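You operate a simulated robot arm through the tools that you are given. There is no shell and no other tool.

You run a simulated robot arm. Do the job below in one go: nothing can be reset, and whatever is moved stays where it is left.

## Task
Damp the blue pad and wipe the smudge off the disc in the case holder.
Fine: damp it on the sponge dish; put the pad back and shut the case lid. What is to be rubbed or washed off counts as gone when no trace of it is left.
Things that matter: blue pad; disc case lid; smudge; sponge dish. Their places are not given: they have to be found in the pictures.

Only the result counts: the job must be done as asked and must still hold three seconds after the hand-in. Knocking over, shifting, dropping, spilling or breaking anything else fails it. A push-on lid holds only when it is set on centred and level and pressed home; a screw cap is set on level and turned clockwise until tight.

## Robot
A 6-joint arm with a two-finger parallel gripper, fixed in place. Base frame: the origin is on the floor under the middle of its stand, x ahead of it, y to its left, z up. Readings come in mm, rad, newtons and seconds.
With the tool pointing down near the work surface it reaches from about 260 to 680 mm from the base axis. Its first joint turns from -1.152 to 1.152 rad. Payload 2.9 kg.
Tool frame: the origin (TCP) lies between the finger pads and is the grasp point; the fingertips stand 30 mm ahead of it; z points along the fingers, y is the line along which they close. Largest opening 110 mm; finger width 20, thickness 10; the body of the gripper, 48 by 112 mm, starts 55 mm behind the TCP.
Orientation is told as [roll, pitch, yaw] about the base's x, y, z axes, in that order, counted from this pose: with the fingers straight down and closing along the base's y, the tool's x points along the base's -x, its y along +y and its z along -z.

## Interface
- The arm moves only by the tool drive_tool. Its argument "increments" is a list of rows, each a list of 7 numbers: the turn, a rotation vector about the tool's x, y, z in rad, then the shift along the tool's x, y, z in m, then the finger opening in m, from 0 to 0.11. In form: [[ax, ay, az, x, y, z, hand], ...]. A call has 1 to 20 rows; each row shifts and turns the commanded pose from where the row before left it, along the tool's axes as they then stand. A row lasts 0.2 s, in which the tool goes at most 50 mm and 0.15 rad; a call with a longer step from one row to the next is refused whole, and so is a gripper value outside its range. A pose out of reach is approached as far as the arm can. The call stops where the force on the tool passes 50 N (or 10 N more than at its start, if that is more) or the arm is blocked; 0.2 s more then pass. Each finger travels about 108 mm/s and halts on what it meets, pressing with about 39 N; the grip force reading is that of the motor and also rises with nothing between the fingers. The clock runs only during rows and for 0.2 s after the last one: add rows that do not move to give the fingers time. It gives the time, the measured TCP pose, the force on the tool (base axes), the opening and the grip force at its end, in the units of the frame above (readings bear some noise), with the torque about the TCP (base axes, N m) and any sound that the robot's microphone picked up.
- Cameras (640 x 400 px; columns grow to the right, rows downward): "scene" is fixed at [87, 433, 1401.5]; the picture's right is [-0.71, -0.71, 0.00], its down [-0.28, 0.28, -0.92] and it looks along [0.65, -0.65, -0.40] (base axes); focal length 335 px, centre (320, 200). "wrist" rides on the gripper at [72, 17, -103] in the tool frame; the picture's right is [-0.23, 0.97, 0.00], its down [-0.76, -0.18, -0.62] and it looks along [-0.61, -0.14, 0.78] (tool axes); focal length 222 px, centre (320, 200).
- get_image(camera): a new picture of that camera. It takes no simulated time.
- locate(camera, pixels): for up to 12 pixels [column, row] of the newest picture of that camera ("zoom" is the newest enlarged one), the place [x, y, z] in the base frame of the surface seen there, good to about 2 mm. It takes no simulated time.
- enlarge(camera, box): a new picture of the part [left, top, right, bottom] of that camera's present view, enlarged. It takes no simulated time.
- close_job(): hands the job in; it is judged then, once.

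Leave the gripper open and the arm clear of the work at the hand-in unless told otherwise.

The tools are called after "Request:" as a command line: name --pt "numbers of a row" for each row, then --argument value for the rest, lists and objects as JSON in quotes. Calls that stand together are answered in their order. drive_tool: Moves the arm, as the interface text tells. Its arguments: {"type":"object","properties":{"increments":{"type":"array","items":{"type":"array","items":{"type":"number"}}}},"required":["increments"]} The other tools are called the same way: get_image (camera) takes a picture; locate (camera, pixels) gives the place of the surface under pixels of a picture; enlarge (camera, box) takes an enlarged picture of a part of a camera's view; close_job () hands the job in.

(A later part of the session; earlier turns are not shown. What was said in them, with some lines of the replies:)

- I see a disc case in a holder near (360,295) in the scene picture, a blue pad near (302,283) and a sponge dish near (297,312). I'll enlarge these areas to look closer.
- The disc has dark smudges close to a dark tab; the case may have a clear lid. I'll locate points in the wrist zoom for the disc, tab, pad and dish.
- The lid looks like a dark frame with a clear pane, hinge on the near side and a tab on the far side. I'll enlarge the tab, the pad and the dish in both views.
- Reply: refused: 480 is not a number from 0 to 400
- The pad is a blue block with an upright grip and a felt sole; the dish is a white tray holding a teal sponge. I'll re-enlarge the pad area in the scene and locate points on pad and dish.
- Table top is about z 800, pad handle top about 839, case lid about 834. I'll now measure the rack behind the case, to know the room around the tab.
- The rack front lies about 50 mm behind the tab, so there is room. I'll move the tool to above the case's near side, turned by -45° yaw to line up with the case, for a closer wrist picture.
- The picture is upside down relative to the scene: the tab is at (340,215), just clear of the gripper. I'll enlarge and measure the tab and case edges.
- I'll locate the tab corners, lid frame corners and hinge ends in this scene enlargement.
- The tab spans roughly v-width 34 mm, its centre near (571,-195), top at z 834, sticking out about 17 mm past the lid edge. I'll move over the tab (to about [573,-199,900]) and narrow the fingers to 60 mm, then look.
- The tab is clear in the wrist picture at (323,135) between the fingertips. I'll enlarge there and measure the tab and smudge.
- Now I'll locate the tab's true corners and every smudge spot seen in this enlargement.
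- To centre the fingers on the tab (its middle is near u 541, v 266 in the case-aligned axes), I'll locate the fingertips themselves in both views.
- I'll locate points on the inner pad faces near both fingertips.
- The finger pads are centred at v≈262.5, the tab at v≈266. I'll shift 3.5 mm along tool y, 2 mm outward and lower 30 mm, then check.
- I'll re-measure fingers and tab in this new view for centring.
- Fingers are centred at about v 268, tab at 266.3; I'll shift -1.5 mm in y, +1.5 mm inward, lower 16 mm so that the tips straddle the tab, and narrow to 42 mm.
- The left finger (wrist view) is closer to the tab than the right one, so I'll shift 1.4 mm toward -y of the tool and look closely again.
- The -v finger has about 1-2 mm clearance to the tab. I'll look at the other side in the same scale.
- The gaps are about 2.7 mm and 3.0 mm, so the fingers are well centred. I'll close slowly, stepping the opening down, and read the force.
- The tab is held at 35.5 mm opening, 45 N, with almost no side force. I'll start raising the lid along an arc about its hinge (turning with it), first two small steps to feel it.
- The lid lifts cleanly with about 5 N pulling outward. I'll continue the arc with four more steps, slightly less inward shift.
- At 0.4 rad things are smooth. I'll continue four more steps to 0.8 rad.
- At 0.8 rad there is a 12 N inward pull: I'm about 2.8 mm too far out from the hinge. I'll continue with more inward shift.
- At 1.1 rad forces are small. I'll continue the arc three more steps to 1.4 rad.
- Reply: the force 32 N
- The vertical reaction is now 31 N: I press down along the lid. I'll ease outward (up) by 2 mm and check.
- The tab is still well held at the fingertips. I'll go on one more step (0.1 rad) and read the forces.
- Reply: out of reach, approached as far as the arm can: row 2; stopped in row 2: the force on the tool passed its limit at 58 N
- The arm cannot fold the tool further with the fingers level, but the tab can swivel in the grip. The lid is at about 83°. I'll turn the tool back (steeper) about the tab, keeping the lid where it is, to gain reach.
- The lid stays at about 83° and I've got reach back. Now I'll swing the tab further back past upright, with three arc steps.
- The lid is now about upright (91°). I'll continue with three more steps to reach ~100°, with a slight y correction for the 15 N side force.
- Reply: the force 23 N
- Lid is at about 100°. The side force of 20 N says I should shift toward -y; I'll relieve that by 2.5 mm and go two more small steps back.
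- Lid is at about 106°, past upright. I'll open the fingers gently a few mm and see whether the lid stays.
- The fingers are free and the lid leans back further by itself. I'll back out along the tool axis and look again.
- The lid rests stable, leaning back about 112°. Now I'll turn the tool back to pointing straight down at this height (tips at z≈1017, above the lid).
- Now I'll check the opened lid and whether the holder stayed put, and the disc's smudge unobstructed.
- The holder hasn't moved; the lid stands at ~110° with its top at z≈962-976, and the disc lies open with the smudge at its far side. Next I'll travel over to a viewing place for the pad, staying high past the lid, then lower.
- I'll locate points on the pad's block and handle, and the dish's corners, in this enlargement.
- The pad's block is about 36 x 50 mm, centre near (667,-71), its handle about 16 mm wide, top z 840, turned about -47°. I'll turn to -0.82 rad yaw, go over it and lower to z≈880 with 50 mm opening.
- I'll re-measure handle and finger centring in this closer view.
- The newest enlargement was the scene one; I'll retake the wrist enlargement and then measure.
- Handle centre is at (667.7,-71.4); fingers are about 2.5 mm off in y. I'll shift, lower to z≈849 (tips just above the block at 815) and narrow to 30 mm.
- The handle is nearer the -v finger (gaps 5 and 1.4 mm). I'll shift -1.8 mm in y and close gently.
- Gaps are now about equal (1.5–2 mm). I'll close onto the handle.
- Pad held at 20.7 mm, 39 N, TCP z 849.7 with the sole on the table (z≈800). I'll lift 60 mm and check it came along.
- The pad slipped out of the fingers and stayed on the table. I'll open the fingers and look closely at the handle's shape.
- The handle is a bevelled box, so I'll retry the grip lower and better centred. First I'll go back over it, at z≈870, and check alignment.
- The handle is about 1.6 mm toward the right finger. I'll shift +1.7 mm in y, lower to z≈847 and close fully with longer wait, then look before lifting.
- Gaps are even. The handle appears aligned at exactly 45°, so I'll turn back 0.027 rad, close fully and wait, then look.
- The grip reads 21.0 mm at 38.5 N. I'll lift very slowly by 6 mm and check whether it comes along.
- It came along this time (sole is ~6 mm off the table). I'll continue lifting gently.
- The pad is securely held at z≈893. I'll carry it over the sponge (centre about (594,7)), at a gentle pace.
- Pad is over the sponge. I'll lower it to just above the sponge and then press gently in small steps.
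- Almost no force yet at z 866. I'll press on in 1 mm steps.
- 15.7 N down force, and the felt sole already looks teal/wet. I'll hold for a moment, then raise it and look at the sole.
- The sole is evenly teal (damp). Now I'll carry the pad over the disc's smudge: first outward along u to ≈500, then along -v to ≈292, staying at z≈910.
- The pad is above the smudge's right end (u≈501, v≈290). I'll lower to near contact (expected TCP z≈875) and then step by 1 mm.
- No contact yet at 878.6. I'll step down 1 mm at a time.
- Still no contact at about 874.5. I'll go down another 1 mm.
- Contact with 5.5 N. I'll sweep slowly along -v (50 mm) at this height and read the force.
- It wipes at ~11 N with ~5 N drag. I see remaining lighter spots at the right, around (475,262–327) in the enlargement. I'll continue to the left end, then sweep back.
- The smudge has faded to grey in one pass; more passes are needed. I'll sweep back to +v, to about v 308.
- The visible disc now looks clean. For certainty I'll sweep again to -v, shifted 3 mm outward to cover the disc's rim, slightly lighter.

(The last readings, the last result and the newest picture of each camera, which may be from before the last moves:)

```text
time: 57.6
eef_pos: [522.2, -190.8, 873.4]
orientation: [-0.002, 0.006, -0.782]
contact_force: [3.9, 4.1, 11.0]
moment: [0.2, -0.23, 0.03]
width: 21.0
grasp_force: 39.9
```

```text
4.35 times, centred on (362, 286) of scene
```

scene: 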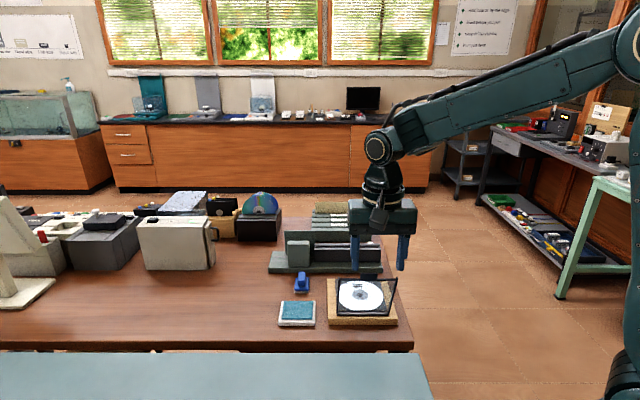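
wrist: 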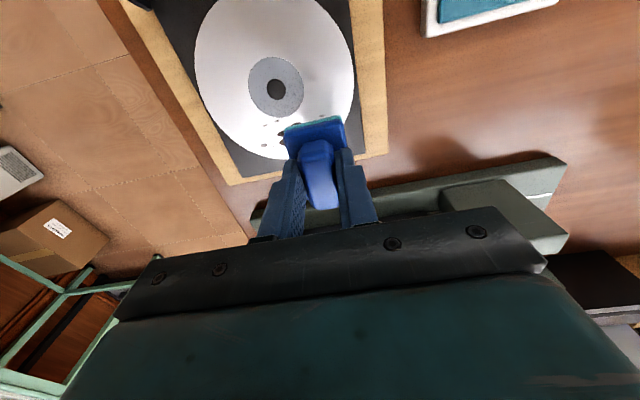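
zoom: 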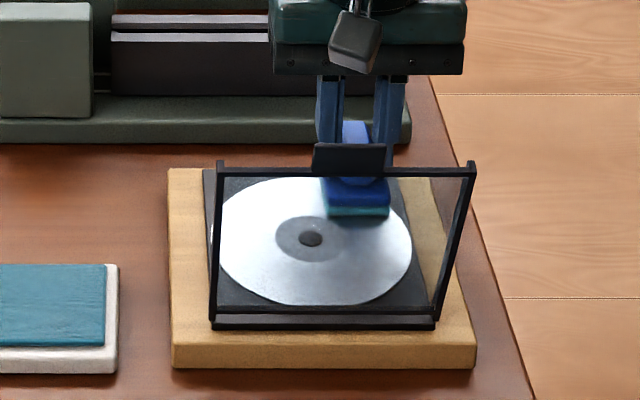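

The disc looks spotless there. One more pass back toward +v (4 mm inward) for safety, then lift at the end.

Request:
drive_tool --pt "0 0 0 0.004 0 0 0.0" --pt "0 0 0 0 0.006 0 0.0" --pt "0 0 0 0 0.006 0 0.0" --pt "0 0 0 0 0.006 0 0.0" --pt "0 0 0 0 0.006 0 0.0" --pt "0 0 0 0 0.006 0 0.0" --pt "0 0 0 0 0.006 0 0.0" --pt "0 0 0 0 0.006 0 0.0" --pt "0 0 0 0 0.006 0 0.0" --pt "0 0 0 0 0.006 0 0.0" --pt "0 0 0 0 0.006 0 0.0" --pt "0 0 0 0 0.006 0 0.0" --pt "0 0 0 0 0.004 0 0.0" --pt "0 0 0 0 0 -0.002 0.0" --pt "0 0 0 0 0 -0.005 0.0" --pt "0 0 0 0 0 -0.01 0.0" --pt "0 0 0 0 0 -0.012 0.0" --pt "0 0 0 0 0 -0.009 0.0" --pt "0 0 0 0 0 0 0.0"

Request:
get_image --camera "wrist"

Request:
enlarge --camera "scene" --box '[320, 240, 404, 332]'

```text
time: 61.6
eef_pos: [570.5, -139.1, 912.2]
orientation: [-0.001, 0.006, -0.783]
contact_force: [0.1, 0.1, -0.6]
moment: [-0.03, -0.02, -0.03]
width: 21.1
grasp_force: 38.9
```

```text
taken
```

wrist: 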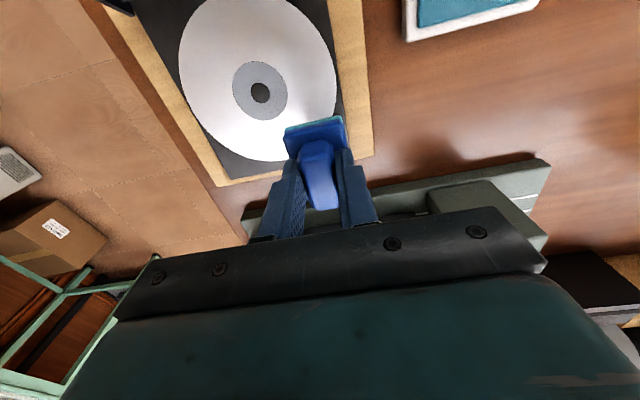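

```text
4.35 times, centred on (362, 286) of scene
```

zoom: 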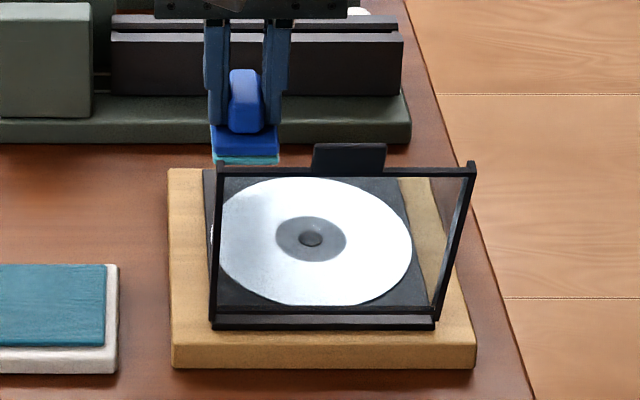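

The pad is lifted. I'll move it 60 mm aside (+v) and inspect the full disc from both cameras before putting the pad back.

Request:
drive_tool --pt "0 0 0 0 0.008 0 0.0" --pt "0 0 0 0 0.016 0 0.0" --pt "0 0 0 0 0.016 0 0.0" --pt "0 0 0 0 0.014 0 0.0" --pt "0 0 0 0 0.006 0 0.0" --pt "0 0 0 0 0 0 0.0"

Request:
enlarge --camera "wrist" --box '[100, 0, 320, 200]'

Request:
enlarge --camera "scene" --box '[325, 268, 400, 330]'

```text
time: 63.0
eef_pos: [610.4, -96.4, 910.6]
orientation: [-0.001, 0.005, -0.785]
contact_force: [0.7, 0.6, -1.9]
moment: [-0.03, -0.04, 0.02]
width: 21.1
grasp_force: 38.8
```

```text
2.00 times, centred on (210, 100) of wrist
```

zoom: 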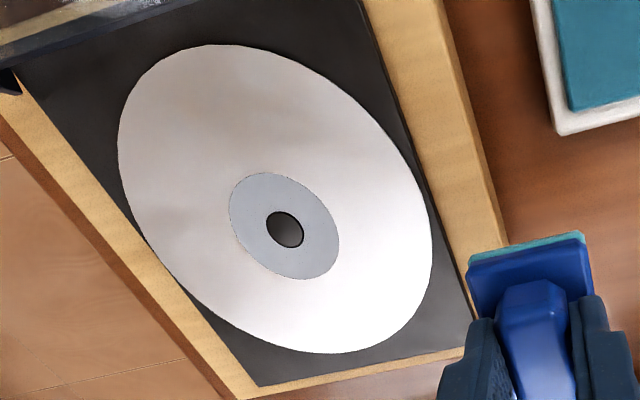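

```text
6.45 times, centred on (362, 299) of scene
```

zoom: 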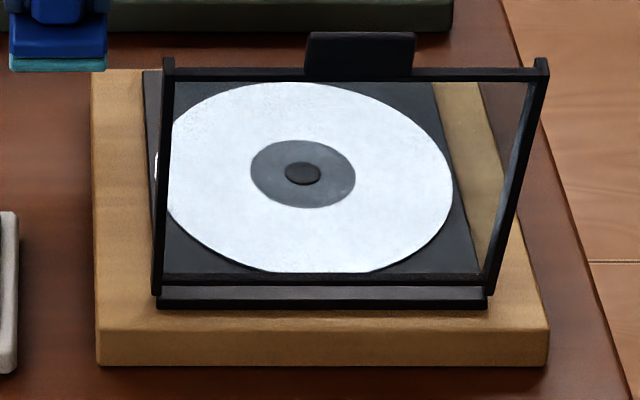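

The disc is clean in both views. Now I'll carry the pad back over its original place (TCP ≈ (666,-72)).

Request:
drive_tool --pt "0 0 0 -0.002 0.006 0 0.0" --pt "0 0 0 -0.005 0.013 0 0.0" --pt "0 0 0 -0.005 0.013 0 0.0" --pt "0 0 0 -0.005 0.013 0 0.0" --pt "0 0 0 -0.003 0.008 0 0.0" --pt "0 0 0 -0.002 0.004 0 0.0" --pt "0 0 0 0 0 0 0.0"

Request:
enlarge --camera "scene" --box '[260, 230, 344, 310]'

```text
time: 64.7
eef_pos: [667.1, -71.1, 910.2]
orientation: [-0.002, 0.004, -0.785]
contact_force: [0.1, -0.9, -0.5]
moment: [0.02, -0.01, 0.0]
width: 20.9
grasp_force: 38.7
```

```text
5.00 times, centred on (302, 270) of scene
```

zoom: 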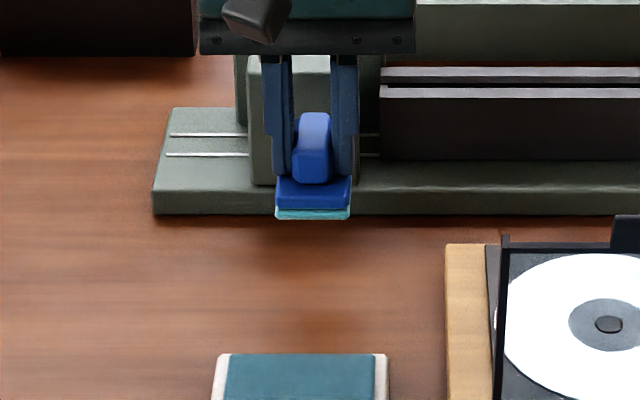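

It lines up with the original place. I'll lower it to just above the table.

Request:
drive_tool --pt "0 0 0 0 0 0.01 0.0" --pt "0 0 0 0 0 0.014 0.0" --pt "0 0 0 0 0 0.014 0.0" --pt "0 0 0 0 0 0.012 0.0" --pt "0 0 0 0 0 0.007 0.0" --pt "0 0 0 0 0 0.003 0.0" --pt "0 0 0 0 0 0 0.0"

Request:
enlarge --camera "scene" --box '[270, 255, 334, 295]'

```text
time: 66.2
eef_pos: [667.1, -70.4, 849.9]
orientation: [-0.003, 0.006, -0.785]
contact_force: [0.0, -0.1, -0.4]
moment: [-0.03, -0.02, 0.01]
width: 21.0
grasp_force: 39.0
```

```text
10.00 times, centred on (302, 275) of scene
```

zoom: 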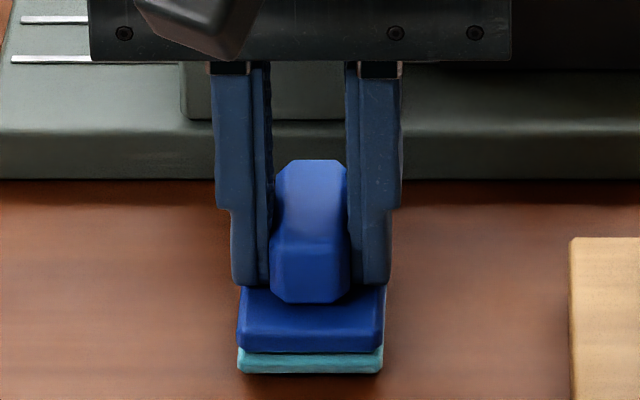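

The pad hangs about 3 mm above the table, within 1 mm of its old place. I'll shift 0.8 mm and set it down in small steps.

Request:
drive_tool --pt "0 0 0 0 -0.0008 0.001 0.0" --pt "0 0 0 0 0 0.001 0.0" --pt "0 0 0 0 0 0.001 0.0" --pt "0 0 0 0 0 0 0.0"

```text
time: 67.2
eef_pos: [665.9, -71.2, 849.8]
orientation: [-0.002, 0.006, -0.784]
contact_force: [-0.4, 0.0, -0.5]
moment: [0.03, 0.01, 0.0]
width: 21.0
grasp_force: 38.7
```

Request:
drive_tool --pt "0 0 0 0 0 0.001 0.0" --pt "0 0 0 0 0 0 0.0"

Request:
enlarge --camera "scene" --box '[270, 255, 334, 295]'

```text
time: 67.8
eef_pos: [664.8, -72.2, 847.2]
orientation: [-0.002, 0.005, -0.783]
contact_force: [0.2, -0.1, 0.6]
moment: [-0.02, 0.02, 0.03]
width: 21.1
grasp_force: 38.4
```

```text
10.00 times, centred on (302, 275) of scene
```

zoom: 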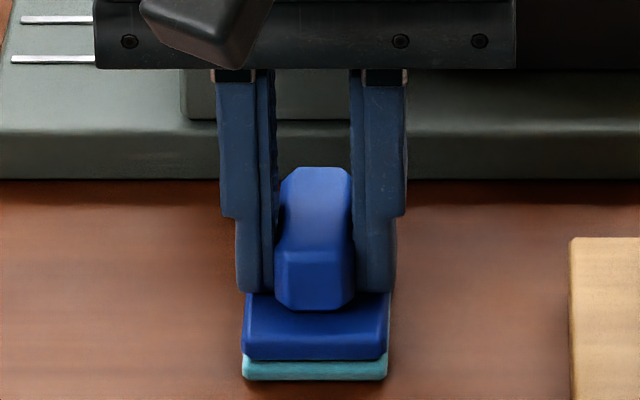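

About 1 mm left by the picture. I'll step down until I feel the table.

Request:
drive_tool --pt "0 0 0 0 0 0.0006 0.0" --pt "0 0 0 0 0 0.0004 0.0" --pt "0 0 0 0 0 0 0.0"

```text
time: 68.7
eef_pos: [666.2, -72.0, 847.0]
orientation: [-0.003, 0.007, -0.783]
contact_force: [-0.8, -0.9, 0.2]
moment: [-0.07, -0.06, -0.01]
width: 21.0
grasp_force: 38.9
```

Request:
drive_tool --pt "0 0 0 0 0 0.0005 0.0" --pt "0 0 0 0 0 0 0.0"

```text
time: 69.2
eef_pos: [666.3, -72.0, 846.8]
orientation: [-0.002, 0.005, -0.783]
contact_force: [-4.4, -0.1, 9.2]
moment: [-0.03, 0.09, 0.04]
width: 20.9
grasp_force: 39.2
```

The pad stands on the table (9 N). I'll open the fingers gradually and rise.

Request:
drive_tool --pt "0 0 0 0 0 -0.0003 0.02" --pt "0 0 0 0 0 0 0.024" --pt "0 0 0 0 0 0 0.034" --pt "0 0 0 0 0 0 0.05" --pt "0 0 0 0 0 0 0.05" --pt "0 0 0 0 0 -0.01 0.05" --pt "0 0 0 0 0 -0.03 0.05" --pt "0 0 0 0 0 -0.04 0.05" --pt "0 0 0 0 0 -0.04 0.05" --pt "0 0 0 0 0 0 0.05"

Request:
enlarge --camera "scene" --box '[270, 255, 334, 295]'

Request:
get_image --camera "wrist"

```text
time: 71.5
eef_pos: [663.7, -71.9, 964.7]
orientation: [-0.001, 0.006, -0.782]
contact_force: [-0.5, -0.7, 0.0]
moment: [0.03, 0.0, 0.0]
width: 50.0
grasp_force: 0.1
```

```text
10.00 times, centred on (302, 275) of scene
```

zoom: 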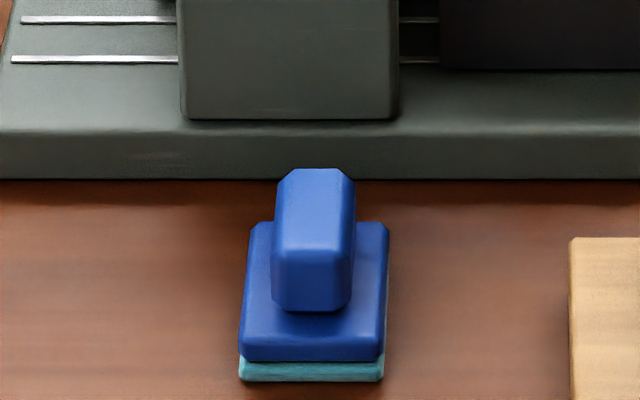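

```text
taken
```

wrist: 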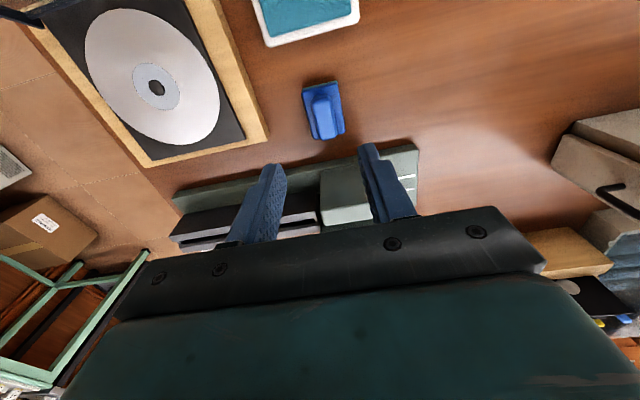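

The pad is back within about 1 mm of its old place. Now for the lid: I'll rise to z≈1060 and travel above the upright lid's tab (about u 346, v 266).

Request:
drive_tool --pt "0 0 0 0 0 -0.032 0.05" --pt "0 0 0 0 0 -0.032 0.055" --pt "0 0 0 0 0 -0.032 0.06" --pt "0 0 0 0.029 -0.0253 0 0.06" --pt "0 0 0 0.029 -0.0253 0 0.06" --pt "0 0 0 0.029 -0.0253 0 0.06" --pt "0 0 0 0.029 -0.0253 0 0.06" --pt "0 0 0 0.029 -0.0253 0 0.06" --pt "0 0 0 0.029 -0.0253 0 0.06" --pt "0 0 0 0 0 0 0.06"

Request:
get_image --camera "wrist"

Request:
enlarge --camera "scene" --box '[320, 200, 420, 330]'

```text
time: 73.7
eef_pos: [419.0, -61.5, 1045.9]
orientation: [-0.002, 0.005, -0.783]
contact_force: [-0.6, -0.3, 0.2]
moment: [0.01, 0.01, -0.02]
width: 60.0
grasp_force: 0.1
out of reach, approached as far as the arm can: row 2, 3
```

```text
taken
```

wrist: 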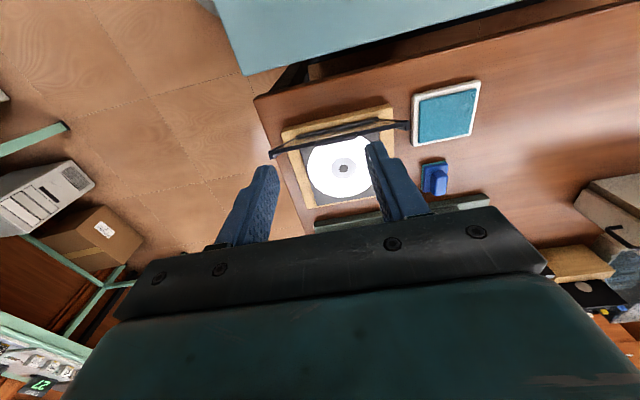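

```text
3.08 times, centred on (370, 265) of scene
```

zoom: 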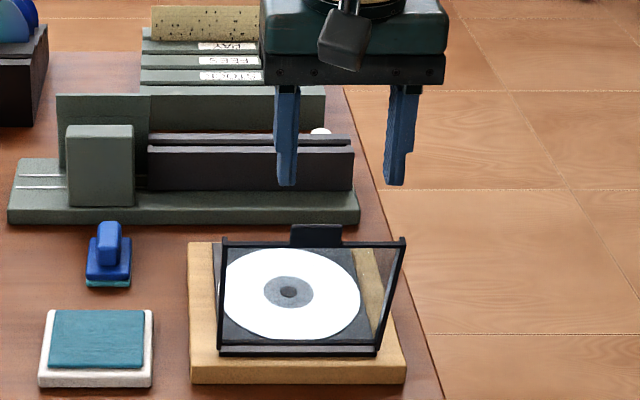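

I am at u≈340, v≈253, z≈1046. I'll locate the tab and lid top precisely from the scene view.

Request:
enlarge --camera "scene" --box '[345, 262, 409, 302]'

Request:
locate --camera "zoom" --pixels '[[210, 110], [150, 95], [205, 140], [110, 95], [265, 95], [190, 120], [200, 100], [240, 120], [140, 120], [100, 165], [300, 165], [430, 160]]'

```text
10.00 times, centred on (377, 282) of scene
```

zoom: 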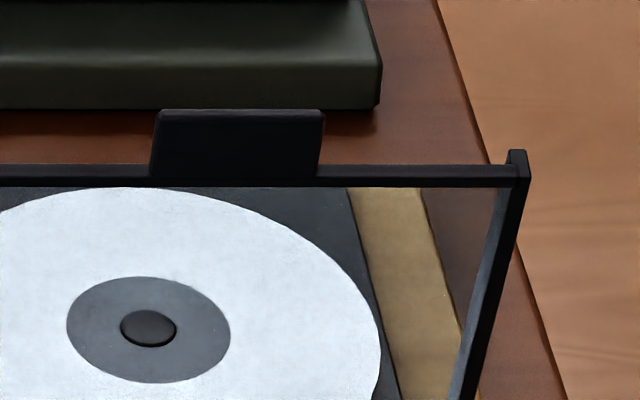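

```text
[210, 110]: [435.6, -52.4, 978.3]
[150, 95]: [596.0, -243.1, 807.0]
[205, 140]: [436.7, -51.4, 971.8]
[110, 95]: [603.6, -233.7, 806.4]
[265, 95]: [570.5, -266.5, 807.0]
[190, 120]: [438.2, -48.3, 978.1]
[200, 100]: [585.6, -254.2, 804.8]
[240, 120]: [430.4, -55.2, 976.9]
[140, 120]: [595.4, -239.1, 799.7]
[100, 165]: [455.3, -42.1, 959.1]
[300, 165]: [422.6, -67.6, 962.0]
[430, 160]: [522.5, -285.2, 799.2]
```

I'll locate the tab's corners exactly.

Request:
locate --camera "zoom" --pixels '[[162, 118], [318, 118], [156, 170], [313, 170], [238, 118], [236, 168], [60, 175], [480, 176]]'

```text
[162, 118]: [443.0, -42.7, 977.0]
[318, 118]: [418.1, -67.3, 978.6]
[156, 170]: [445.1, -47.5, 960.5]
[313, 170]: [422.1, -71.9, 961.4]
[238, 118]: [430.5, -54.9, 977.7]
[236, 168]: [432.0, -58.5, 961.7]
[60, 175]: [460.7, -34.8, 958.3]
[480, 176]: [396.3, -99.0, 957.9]
```

The tab stands from z≈961 to 979 at u≈347, v≈265. I'll move over it to u 347, v 265 and lower to z≈1020, then check alignment.

Request:
drive_tool --pt "0 0 0 -0.0036 0.0061 0 0.06" --pt "0 0 0 -0.0036 0.0061 0 0.06" --pt "0 0 0 0 0 0.012 0.055" --pt "0 0 0 0 0 0.012 0.055" --pt "0 0 0 0 0 0 0.055"

Request:
enlarge --camera "scene" --box '[340, 250, 404, 290]'

Request:
get_image --camera "wrist"

```text
time: 74.8
eef_pos: [435.7, -56.9, 1024.9]
orientation: [-0.003, 0.005, -0.785]
contact_force: [1.0, 0.2, 0.4]
moment: [0.06, 0.0, 0.01]
width: 55.0
grasp_force: 0.0
```

```text
10.00 times, centred on (372, 270) of scene
```

zoom: 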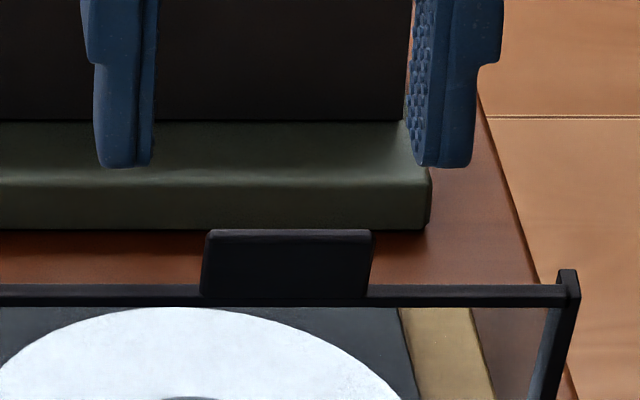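

```text
taken
```

wrist: 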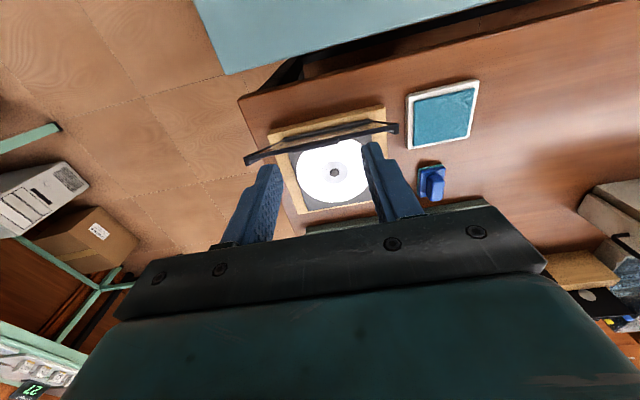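

Laterally the fingers are centred on the tab. I'll check the u position by locating the fingertips.

Request:
locate --camera "zoom" --pixels '[[115, 155], [120, 120], [450, 155], [445, 120], [415, 150], [140, 150]]'

```text
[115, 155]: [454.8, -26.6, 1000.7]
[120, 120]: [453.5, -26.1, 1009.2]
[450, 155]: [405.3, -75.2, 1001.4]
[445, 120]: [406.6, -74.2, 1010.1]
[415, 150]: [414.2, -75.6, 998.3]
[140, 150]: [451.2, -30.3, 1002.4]
```

The finger centre is at u≈349.5; I'll shift 2 mm toward -u, lower 28 mm so the tips straddle the tab, and narrow to 42 mm.

Request:
drive_tool --pt "0 0 0 0.002 0 0.01 0.055" --pt "0 0 0 0 0 0.01 0.055" --pt "0 0 0 0 0 0.008 0.055" --pt "0 0 0 0 0 0 0.048" --pt "0 0 0 0 0 0 0.042"

Request:
enlarge --camera "scene" --box '[340, 250, 404, 290]'

Request:
enlarge --camera "wrist" --box '[230, 90, 410, 230]'

```text
time: 76.0
eef_pos: [433.6, -53.9, 997.2]
orientation: [-0.002, 0.006, -0.784]
contact_force: [-0.1, 0.0, 0.4]
moment: [-0.01, 0.03, 0.0]
width: 42.3
grasp_force: 0.2
```

```text
10.00 times, centred on (372, 270) of scene
```

zoom: 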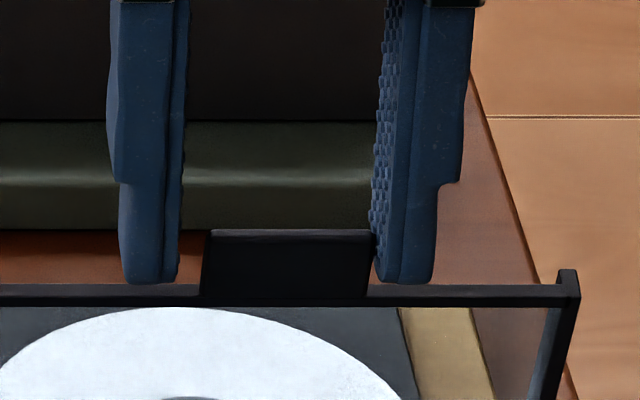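

```text
2.86 times, centred on (320, 160) of wrist
```

zoom: 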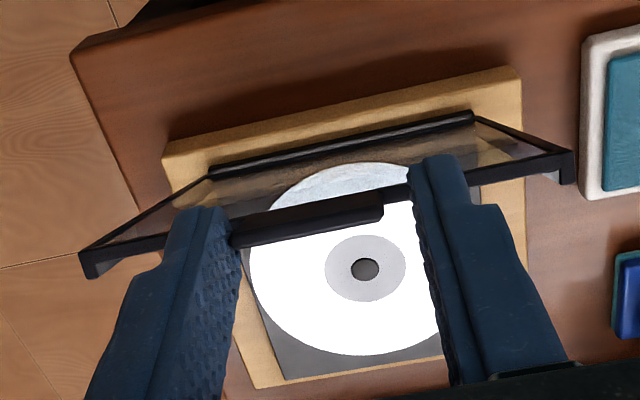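

Gaps: about 6 mm at the +v finger and 1.7 mm at the -v one. I'll shift 2.2 mm toward -v and close gradually.

Request:
drive_tool --pt "0 0 0 0 -0.0022 0 0.042" --pt "0 0 0 0 0 0 0.04"

Request:
enlarge --camera "scene" --box '[340, 250, 404, 290]'

```text
time: 76.7
eef_pos: [431.1, -55.9, 996.6]
orientation: [-0.001, 0.006, -0.784]
contact_force: [0.4, -0.4, 0.7]
moment: [0.0, 0.0, -0.02]
width: 39.9
grasp_force: 0.0
```

```text
10.00 times, centred on (372, 270) of scene
```

zoom: 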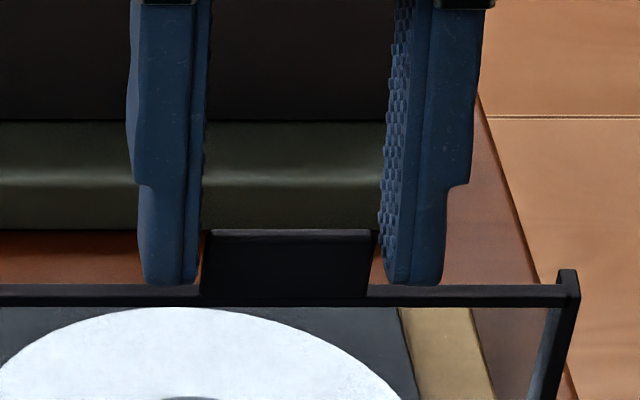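

Slightly over-shifted (gaps ~2 and ~3.5 mm). I'll go back 0.7 mm and close in steps.

Request:
drive_tool --pt "0 0 0 0 0.0007 0 0.04" --pt "0 0 0 0 0 0 0.038" --pt "0 0 0 0 0 0 0.037" --pt "0 0 0 0 0 0 0.036" --pt "0 0 0 0 0 0 0.035" --pt "0 0 0 0 0 0 0.033" --pt "0 0 0 0 0 0 0.03"

Request:
enlarge --camera "scene" --box '[340, 250, 404, 290]'

```text
time: 78.2
eef_pos: [431.4, -55.2, 995.4]
orientation: [-0.003, 0.006, -0.786]
contact_force: [-7.7, -8.8, 1.6]
moment: [-0.26, 0.09, 0.01]
width: 35.4
grasp_force: 44.8
```

```text
10.00 times, centred on (372, 270) of scene
```

zoom: 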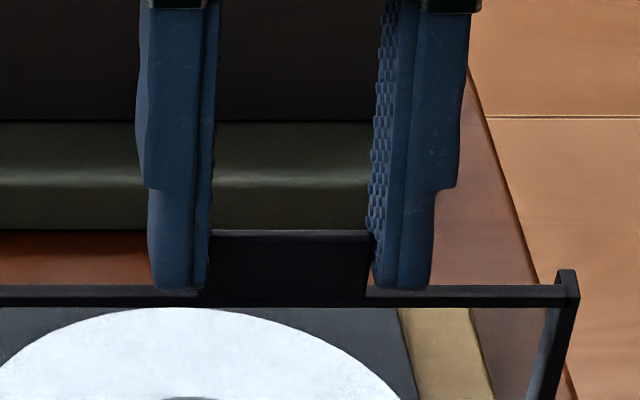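

The tab is gripped at 35.4 mm. I'll relieve the small side load and begin swinging the lid forward on its arc with the tool kept upright (the tab swivels in the grip).

Request:
drive_tool --pt "0 0 0 0 -0.0005 0 0.028" --pt "0 0 0 -0.0071 0 -0.0022 0.028" --pt "0 0 0 -0.0072 0 -0.002 0.028" --pt "0 0 0 -0.0073 0 -0.0015 0.028" --pt "0 0 0 -0.0073 0 -0.0013 0.028"

Request:
enlarge --camera "scene" --box '[320, 230, 410, 330]'

```text
time: 79.5
eef_pos: [450.5, -76.1, 1003.2]
orientation: [-0.006, 0.01, -0.783]
contact_force: [-19.4, -6.6, 2.3]
moment: [0.8, 1.33, -0.01]
width: 35.7
grasp_force: 45.2
```

```text
4.00 times, centred on (365, 280) of scene
```

zoom: 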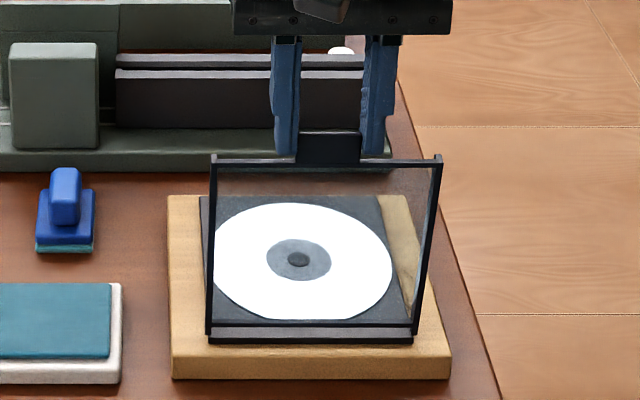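

The lid follows. A side force of about -18 N (v) shows; I'll shift 1 mm that way while continuing the arc.

Request:
drive_tool --pt "0 0 0 -0.0074 -0.0006 -0.0008 0.028" --pt "0 0 0 -0.0074 -0.0006 -0.0006 0.028" --pt "0 0 0 -0.0149 0 0.0002 0.028" --pt "0 0 0 -0.0148 0 0.0016 0.028"

Request:
enlarge --camera "scene" --box '[320, 230, 410, 330]'

```text
time: 80.5
eef_pos: [483.3, -108.4, 1002.4]
orientation: [-0.002, 0.006, -0.787]
contact_force: [-16.5, -6.8, 9.5]
moment: [0.8, 1.23, -0.07]
width: 35.6
grasp_force: 44.6
```

```text
4.00 times, centred on (365, 280) of scene
```

zoom: 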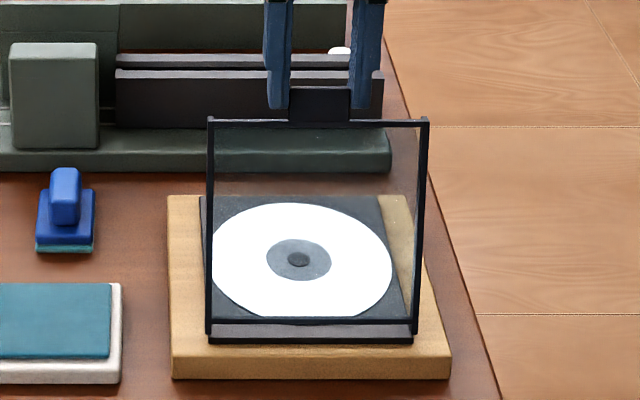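

The lid is near 81° and fine. I'll continue with the next four arc steps.

Request:
drive_tool --pt "0 0 0 -0.0146 -0.0006 0.0031 0.028" --pt "0 0 0 -0.0142 -0.0006 0.0046 0.028" --pt "0 0 0 -0.0136 0 0.0059 0.028" --pt "0 0 0 -0.013 0 0.0072 0.028"

Request:
enlarge --camera "scene" --box '[320, 230, 410, 330]'

```text
time: 81.5
eef_pos: [521.9, -147.1, 981.6]
orientation: [0.0, 0.004, -0.78]
contact_force: [-1.4, 6.1, 8.1]
moment: [1.13, 0.93, -0.15]
width: 35.4
grasp_force: 45.0
```

```text
4.00 times, centred on (365, 280) of scene
```

zoom: 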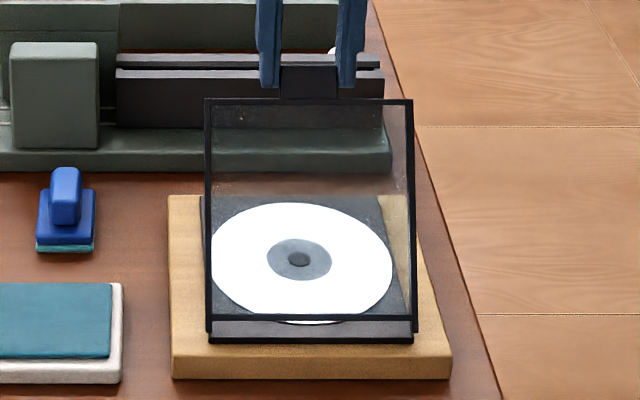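

Near 58° with low forces. Continuing four more steps.

Request:
drive_tool --pt "0 0 0 -0.0122 0 0.0086 0.028" --pt "0 0 0 -0.0113 0 0.0097 0.028" --pt "0 0 0 -0.0103 0 0.0108 0.028" --pt "0 0 0 -0.0091 0 0.0117 0.028"

Request:
enlarge --camera "scene" --box '[320, 230, 410, 330]'

```text
time: 82.5
eef_pos: [553.2, -178.6, 942.3]
orientation: [0.002, -0.002, -0.785]
contact_force: [12.1, 0.6, 16.3]
moment: [0.91, 0.68, -0.08]
width: 35.6
grasp_force: 44.9
```

```text
4.00 times, centred on (365, 280) of scene
```

zoom: 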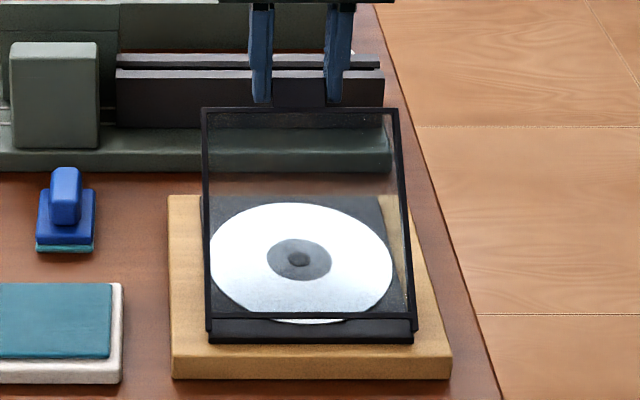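

About 35° open. Continuing three steps.

Request:
drive_tool --pt "0 0 0 -0.008 0.0004 0.0126 0.028" --pt "0 0 0 -0.0066 0 0.0134 0.028" --pt "0 0 0 -0.0052 0 0.0139 0.028"

Request:
enlarge --camera "scene" --box '[320, 230, 410, 330]'

```text
time: 83.2
eef_pos: [567.9, -192.0, 902.0]
orientation: [0.004, -0.001, -0.783]
contact_force: [19.6, -2.0, 14.5]
moment: [0.86, 0.62, -0.14]
width: 35.4
grasp_force: 45.1
```

```text
4.00 times, centred on (365, 280) of scene
```

zoom: 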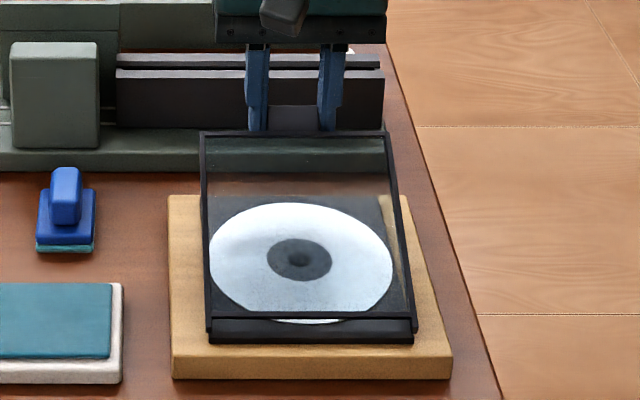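

About 18° open; I'll correct slightly outward and continue two steps.

Request:
drive_tool --pt "0 0 0 -0.0046 0.0004 0.0144 0.028" --pt "0 0 0 -0.0031 0.0004 0.0145 0.028"

Request:
enlarge --camera "scene" --box '[320, 230, 410, 330]'

```text
time: 83.8
eef_pos: [570.1, -196.1, 873.1]
orientation: [0.001, 0.003, -0.783]
contact_force: [20.8, 3.7, 12.2]
moment: [1.01, 0.64, -0.19]
width: 35.4
grasp_force: 44.9
```

```text
4.00 times, centred on (365, 280) of scene
```

zoom: 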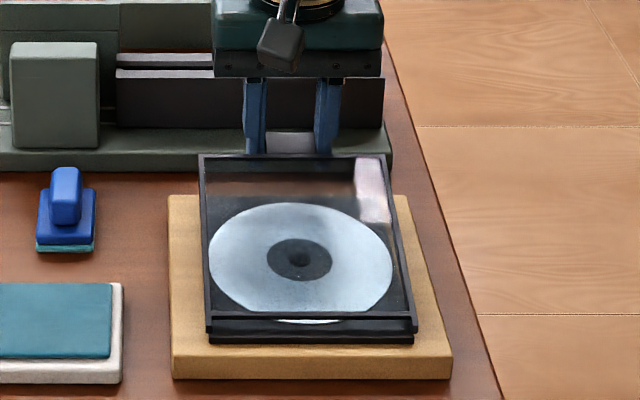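

About 6° open. I'll do the last part in smaller steps with a 1 mm +v correction, watching the force.

Request:
drive_tool --pt "0 0 0 -0.0006 0.0006 0.005 0.028" --pt "0 0 0 -0.0004 0.0006 0.004 0.028" --pt "0 0 0 -0.0002 0 0.003 0.028" --pt "0 0 0 0 0 0 0.028"

Request:
enlarge --camera "scene" --box '[320, 230, 410, 330]'

```text
time: 84.8
eef_pos: [572.6, -196.7, 858.5]
orientation: [-0.003, 0.007, -0.785]
contact_force: [5.5, 0.5, 8.4]
moment: [0.78, 0.81, 0.0]
width: 35.3
grasp_force: 44.9
```

```text
4.00 times, centred on (365, 280) of scene
```

zoom: 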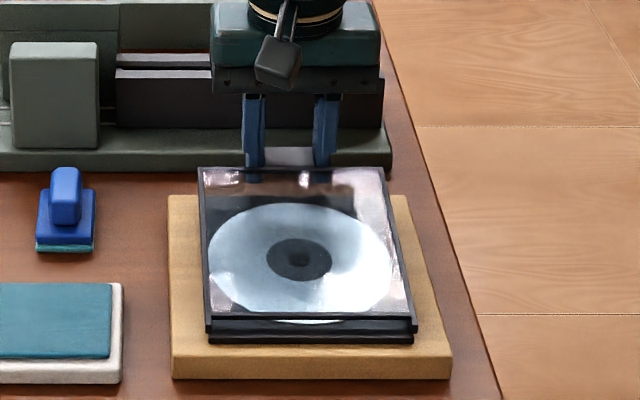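

The lid's far edge is at row 168, higher than when closed (187), so the tab seems to have slid up within the fingers. I'll locate it.

Request:
locate --camera "zoom" --pixels '[[288, 155], [272, 160], [305, 160], [220, 170], [370, 170], [255, 140], [325, 140], [290, 170]]'

Request:
enlarge --camera "wrist" --box '[230, 90, 410, 230]'

```text
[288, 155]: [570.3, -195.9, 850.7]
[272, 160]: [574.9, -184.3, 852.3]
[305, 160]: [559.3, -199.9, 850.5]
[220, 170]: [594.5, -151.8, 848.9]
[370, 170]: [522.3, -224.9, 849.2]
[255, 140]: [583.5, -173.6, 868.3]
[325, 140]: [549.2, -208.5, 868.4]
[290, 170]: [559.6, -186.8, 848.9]
```

```text
2.86 times, centred on (320, 160) of wrist
```

zoom: 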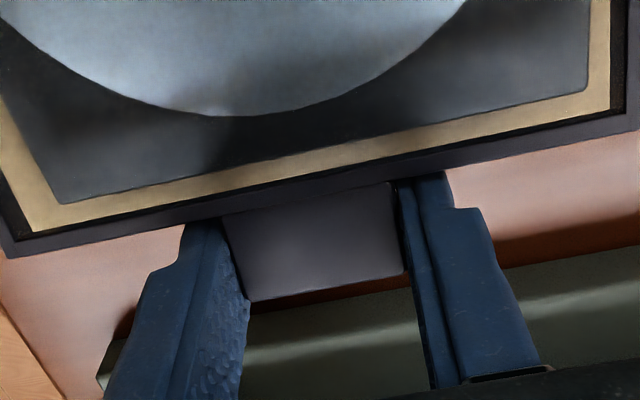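

The tab slid about 16 mm up the fingers; the lid is ~6.5° open. I'll lower another 6 mm with the grip (tips stay above the wood), then see.

Request:
drive_tool --pt "0 0 0 -0.0002 0 0.003 0.028" --pt "0 0 0 -0.0001 0 0.003 0.028" --pt "0 0 0 0 0 0 0.028"

Request:
enlarge --camera "scene" --box '[320, 230, 410, 330]'

Request:
locate --camera "zoom" --pixels '[[288, 160], [272, 165], [305, 165], [220, 175], [370, 175], [290, 176]]'

```text
time: 85.7
eef_pos: [573.2, -198.1, 854.0]
orientation: [-0.003, 0.008, -0.787]
contact_force: [-4.1, -2.9, 7.3]
moment: [0.72, 0.87, 0.13]
width: 35.3
grasp_force: 44.7
```

```text
4.00 times, centred on (365, 280) of scene
```

zoom: 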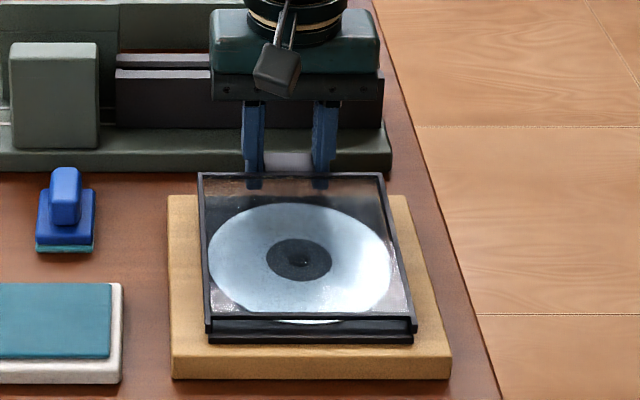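

```text
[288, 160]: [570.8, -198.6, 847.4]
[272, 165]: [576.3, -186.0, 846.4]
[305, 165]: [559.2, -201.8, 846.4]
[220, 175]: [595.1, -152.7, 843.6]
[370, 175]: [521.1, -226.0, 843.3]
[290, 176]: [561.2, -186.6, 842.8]
```

Tab now at z≈847 and following. I'll lower 3 mm more, then open slowly and watch the lid settle.

Request:
drive_tool --pt "0 0 0 0 0 0.003 0.028" --pt "0 0 0 0 0 0 0.033" --pt "0 0 0 0 0 0 0.0345" --pt "0 0 0 0 0 0 0.0352" --pt "0 0 0 0 0 0 0.0358" --pt "0 0 0 0 0 0 0.0364"

Request:
enlarge --camera "scene" --box '[320, 230, 410, 330]'

Request:
locate --camera "zoom" --pixels '[[288, 165], [288, 172], [220, 180], [370, 180], [220, 188], [370, 188]]'

```text
time: 87.0
eef_pos: [572.4, -196.8, 849.8]
orientation: [-0.002, 0.006, -0.783]
contact_force: [-1.6, -5.3, 0.6]
moment: [-0.03, -0.03, 0.0]
width: 38.7
grasp_force: 1.7
```

```text
4.00 times, centred on (365, 280) of scene
```

zoom: 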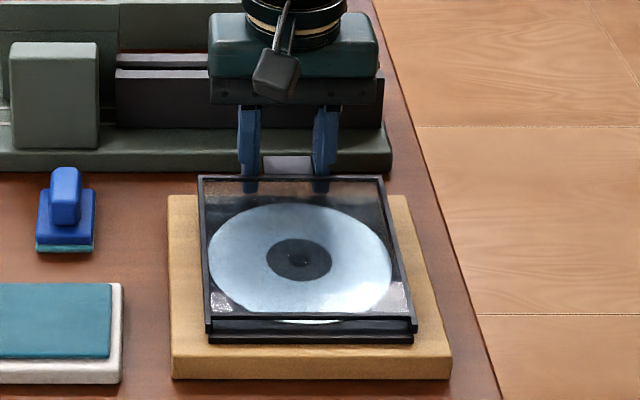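

```text
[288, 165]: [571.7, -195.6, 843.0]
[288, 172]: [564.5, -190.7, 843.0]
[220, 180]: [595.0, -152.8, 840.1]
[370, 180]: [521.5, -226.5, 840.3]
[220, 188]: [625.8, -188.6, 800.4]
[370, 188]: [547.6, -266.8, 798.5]
```

The lid still stays up at tab z≈843, so either the hinge has friction or a finger still touches. I'll open further to 50 mm and look.

Request:
drive_tool --pt "0 0 0 0 0 0 0.042" --pt "0 0 0 0 0 0 0.048" --pt "0 0 0 0 0 0 0.05"

Request:
enlarge --camera "scene" --box '[320, 230, 410, 330]'

Request:
locate --camera "zoom" --pixels '[[288, 165], [288, 172], [288, 178], [220, 180], [370, 180], [220, 188], [370, 188]]'

```text
time: 87.8
eef_pos: [573.3, -197.5, 850.8]
orientation: [-0.003, 0.006, -0.783]
contact_force: [-0.2, -0.9, -0.1]
moment: [0.0, 0.0, -0.02]
width: 49.9
grasp_force: 0.0
```

```text
4.00 times, centred on (365, 280) of scene
```

zoom: 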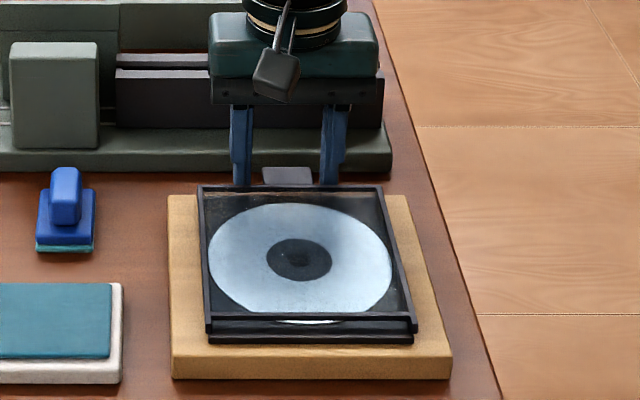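

```text
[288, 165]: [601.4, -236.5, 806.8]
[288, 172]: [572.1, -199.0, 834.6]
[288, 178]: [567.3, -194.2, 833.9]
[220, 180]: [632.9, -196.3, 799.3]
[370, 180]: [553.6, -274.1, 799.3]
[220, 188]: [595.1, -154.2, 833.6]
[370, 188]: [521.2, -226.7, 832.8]
```

The lid has dropped shut: tab at z≈834.6 and edges at ≈833, same as at the start. I'll rise straight up and move back toward the starting pose, then do a final check.

Request:
drive_tool --pt "0 0 0 0 0 -0.01 0.05" --pt "0 0 0 0 0 -0.02 0.05" --pt "0 0 0 0 0 -0.03 0.06" --pt "0 0 0 0 0 -0.04 0.08" --pt "0 0 0 0 0 -0.04 0.1" --pt "0 0 0 0.03 0 -0.03 0.11" --pt "0 0 0 0.04 0 -0.02 0.11" --pt "0 0 0 0.04 0 -0.02 0.11" --pt "0 0 0 0.04 0 0 0.11" --pt "0 0 0 0.04 0 0 0.11" --pt "0 0 0 0 0 0 0.11"

Request:
get_image --camera "scene"

Request:
enlarge --camera "scene" --box '[320, 260, 404, 335]'

Request:
get_image --camera "wrist"

```text
time: 90.2
eef_pos: [437.8, -62.8, 1064.1]
orientation: [-0.002, 0.005, -0.784]
contact_force: [0.6, -0.7, 0.6]
moment: [0.01, 0.0, 0.0]
width: 109.9
grasp_force: 0.0
```

```text
taken
```

scene: 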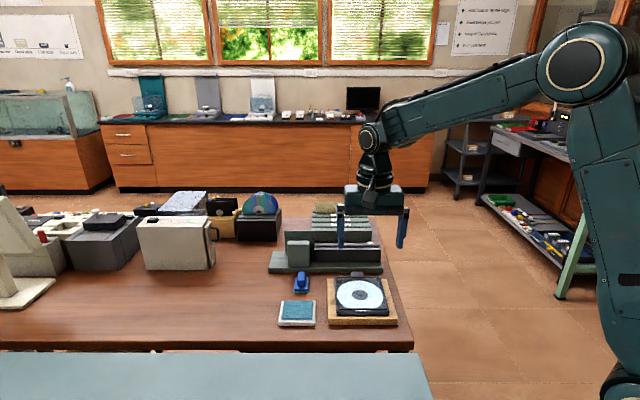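

```text
5.33 times, centred on (362, 298) of scene
```

zoom: 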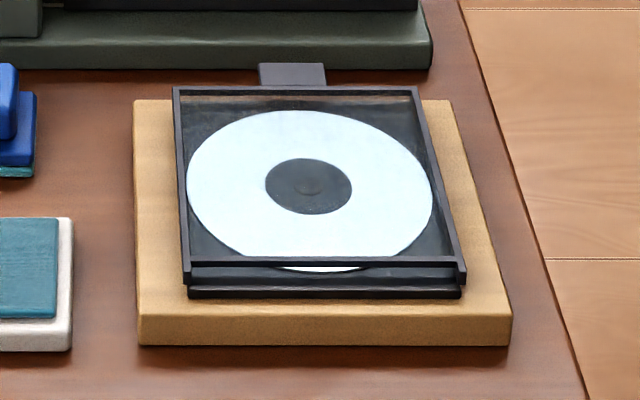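

```text
taken
```

wrist: 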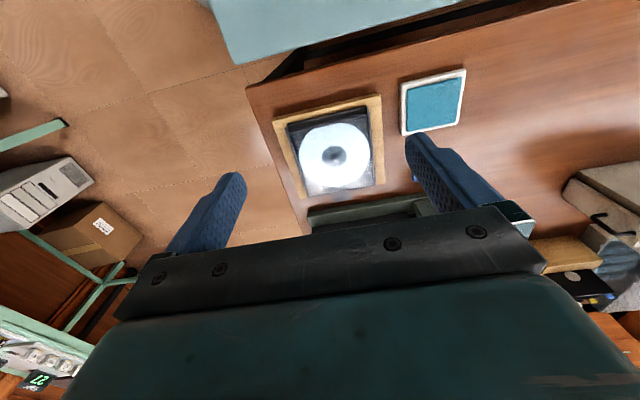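

Everything matches the first picture, minus the smudge. One last comparison of pad and dish with the original view.

Request:
enlarge --camera "scene" --box '[270, 262, 334, 332]'

Request:
enlarge --camera "wrist" --box '[270, 90, 400, 210]'

```text
5.71 times, centred on (302, 297) of scene
```

zoom: 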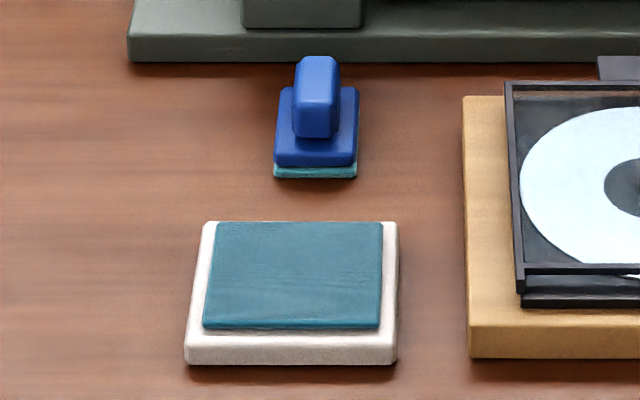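

```text
3.33 times, centred on (335, 150) of wrist
```

zoom: 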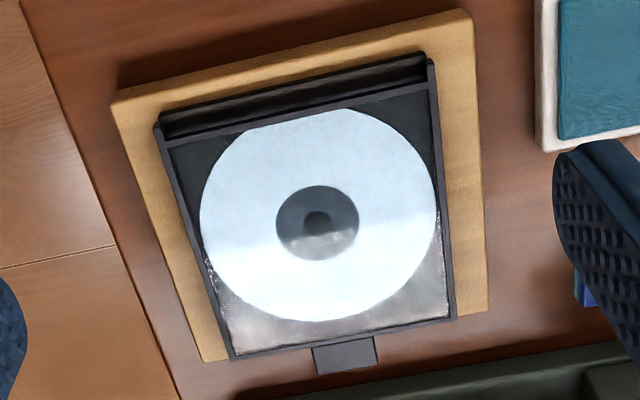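

The pad is within about 1 mm of its original place and damp. The dish and holder haven't moved, the lid is shut, and the disc shows no trace of the smudge. The gripper is open and clear of the work, so I'm handing the job in.

Request:
close_job

```text
The job is handed in.
```

The job is done and handed in: the smudge is off the disc, the blue pad is damp and back in its place, and the case lid is shut. No verdict came back with the hand-in.

- **Disc:** after several wiping passes, no trace of the smudge shows in either camera view.
- **Pad:** it was damped on the sponge dish and now stands within about 1 mm of where it started. On the first try it slipped out of the fingers, but it stayed standing on the table and nothing else was touched.
- **Lid:** it measures at the same height as before I opened it. The tab slid in the grip while I was closing it, so the lid dropped the last centimetre or so on its own. I did not press it down afterwards.
- **Everything else:** the sponge dish, the case holder and the rack look unmoved compared with the first pictures. The gripper is open and clear of the work.
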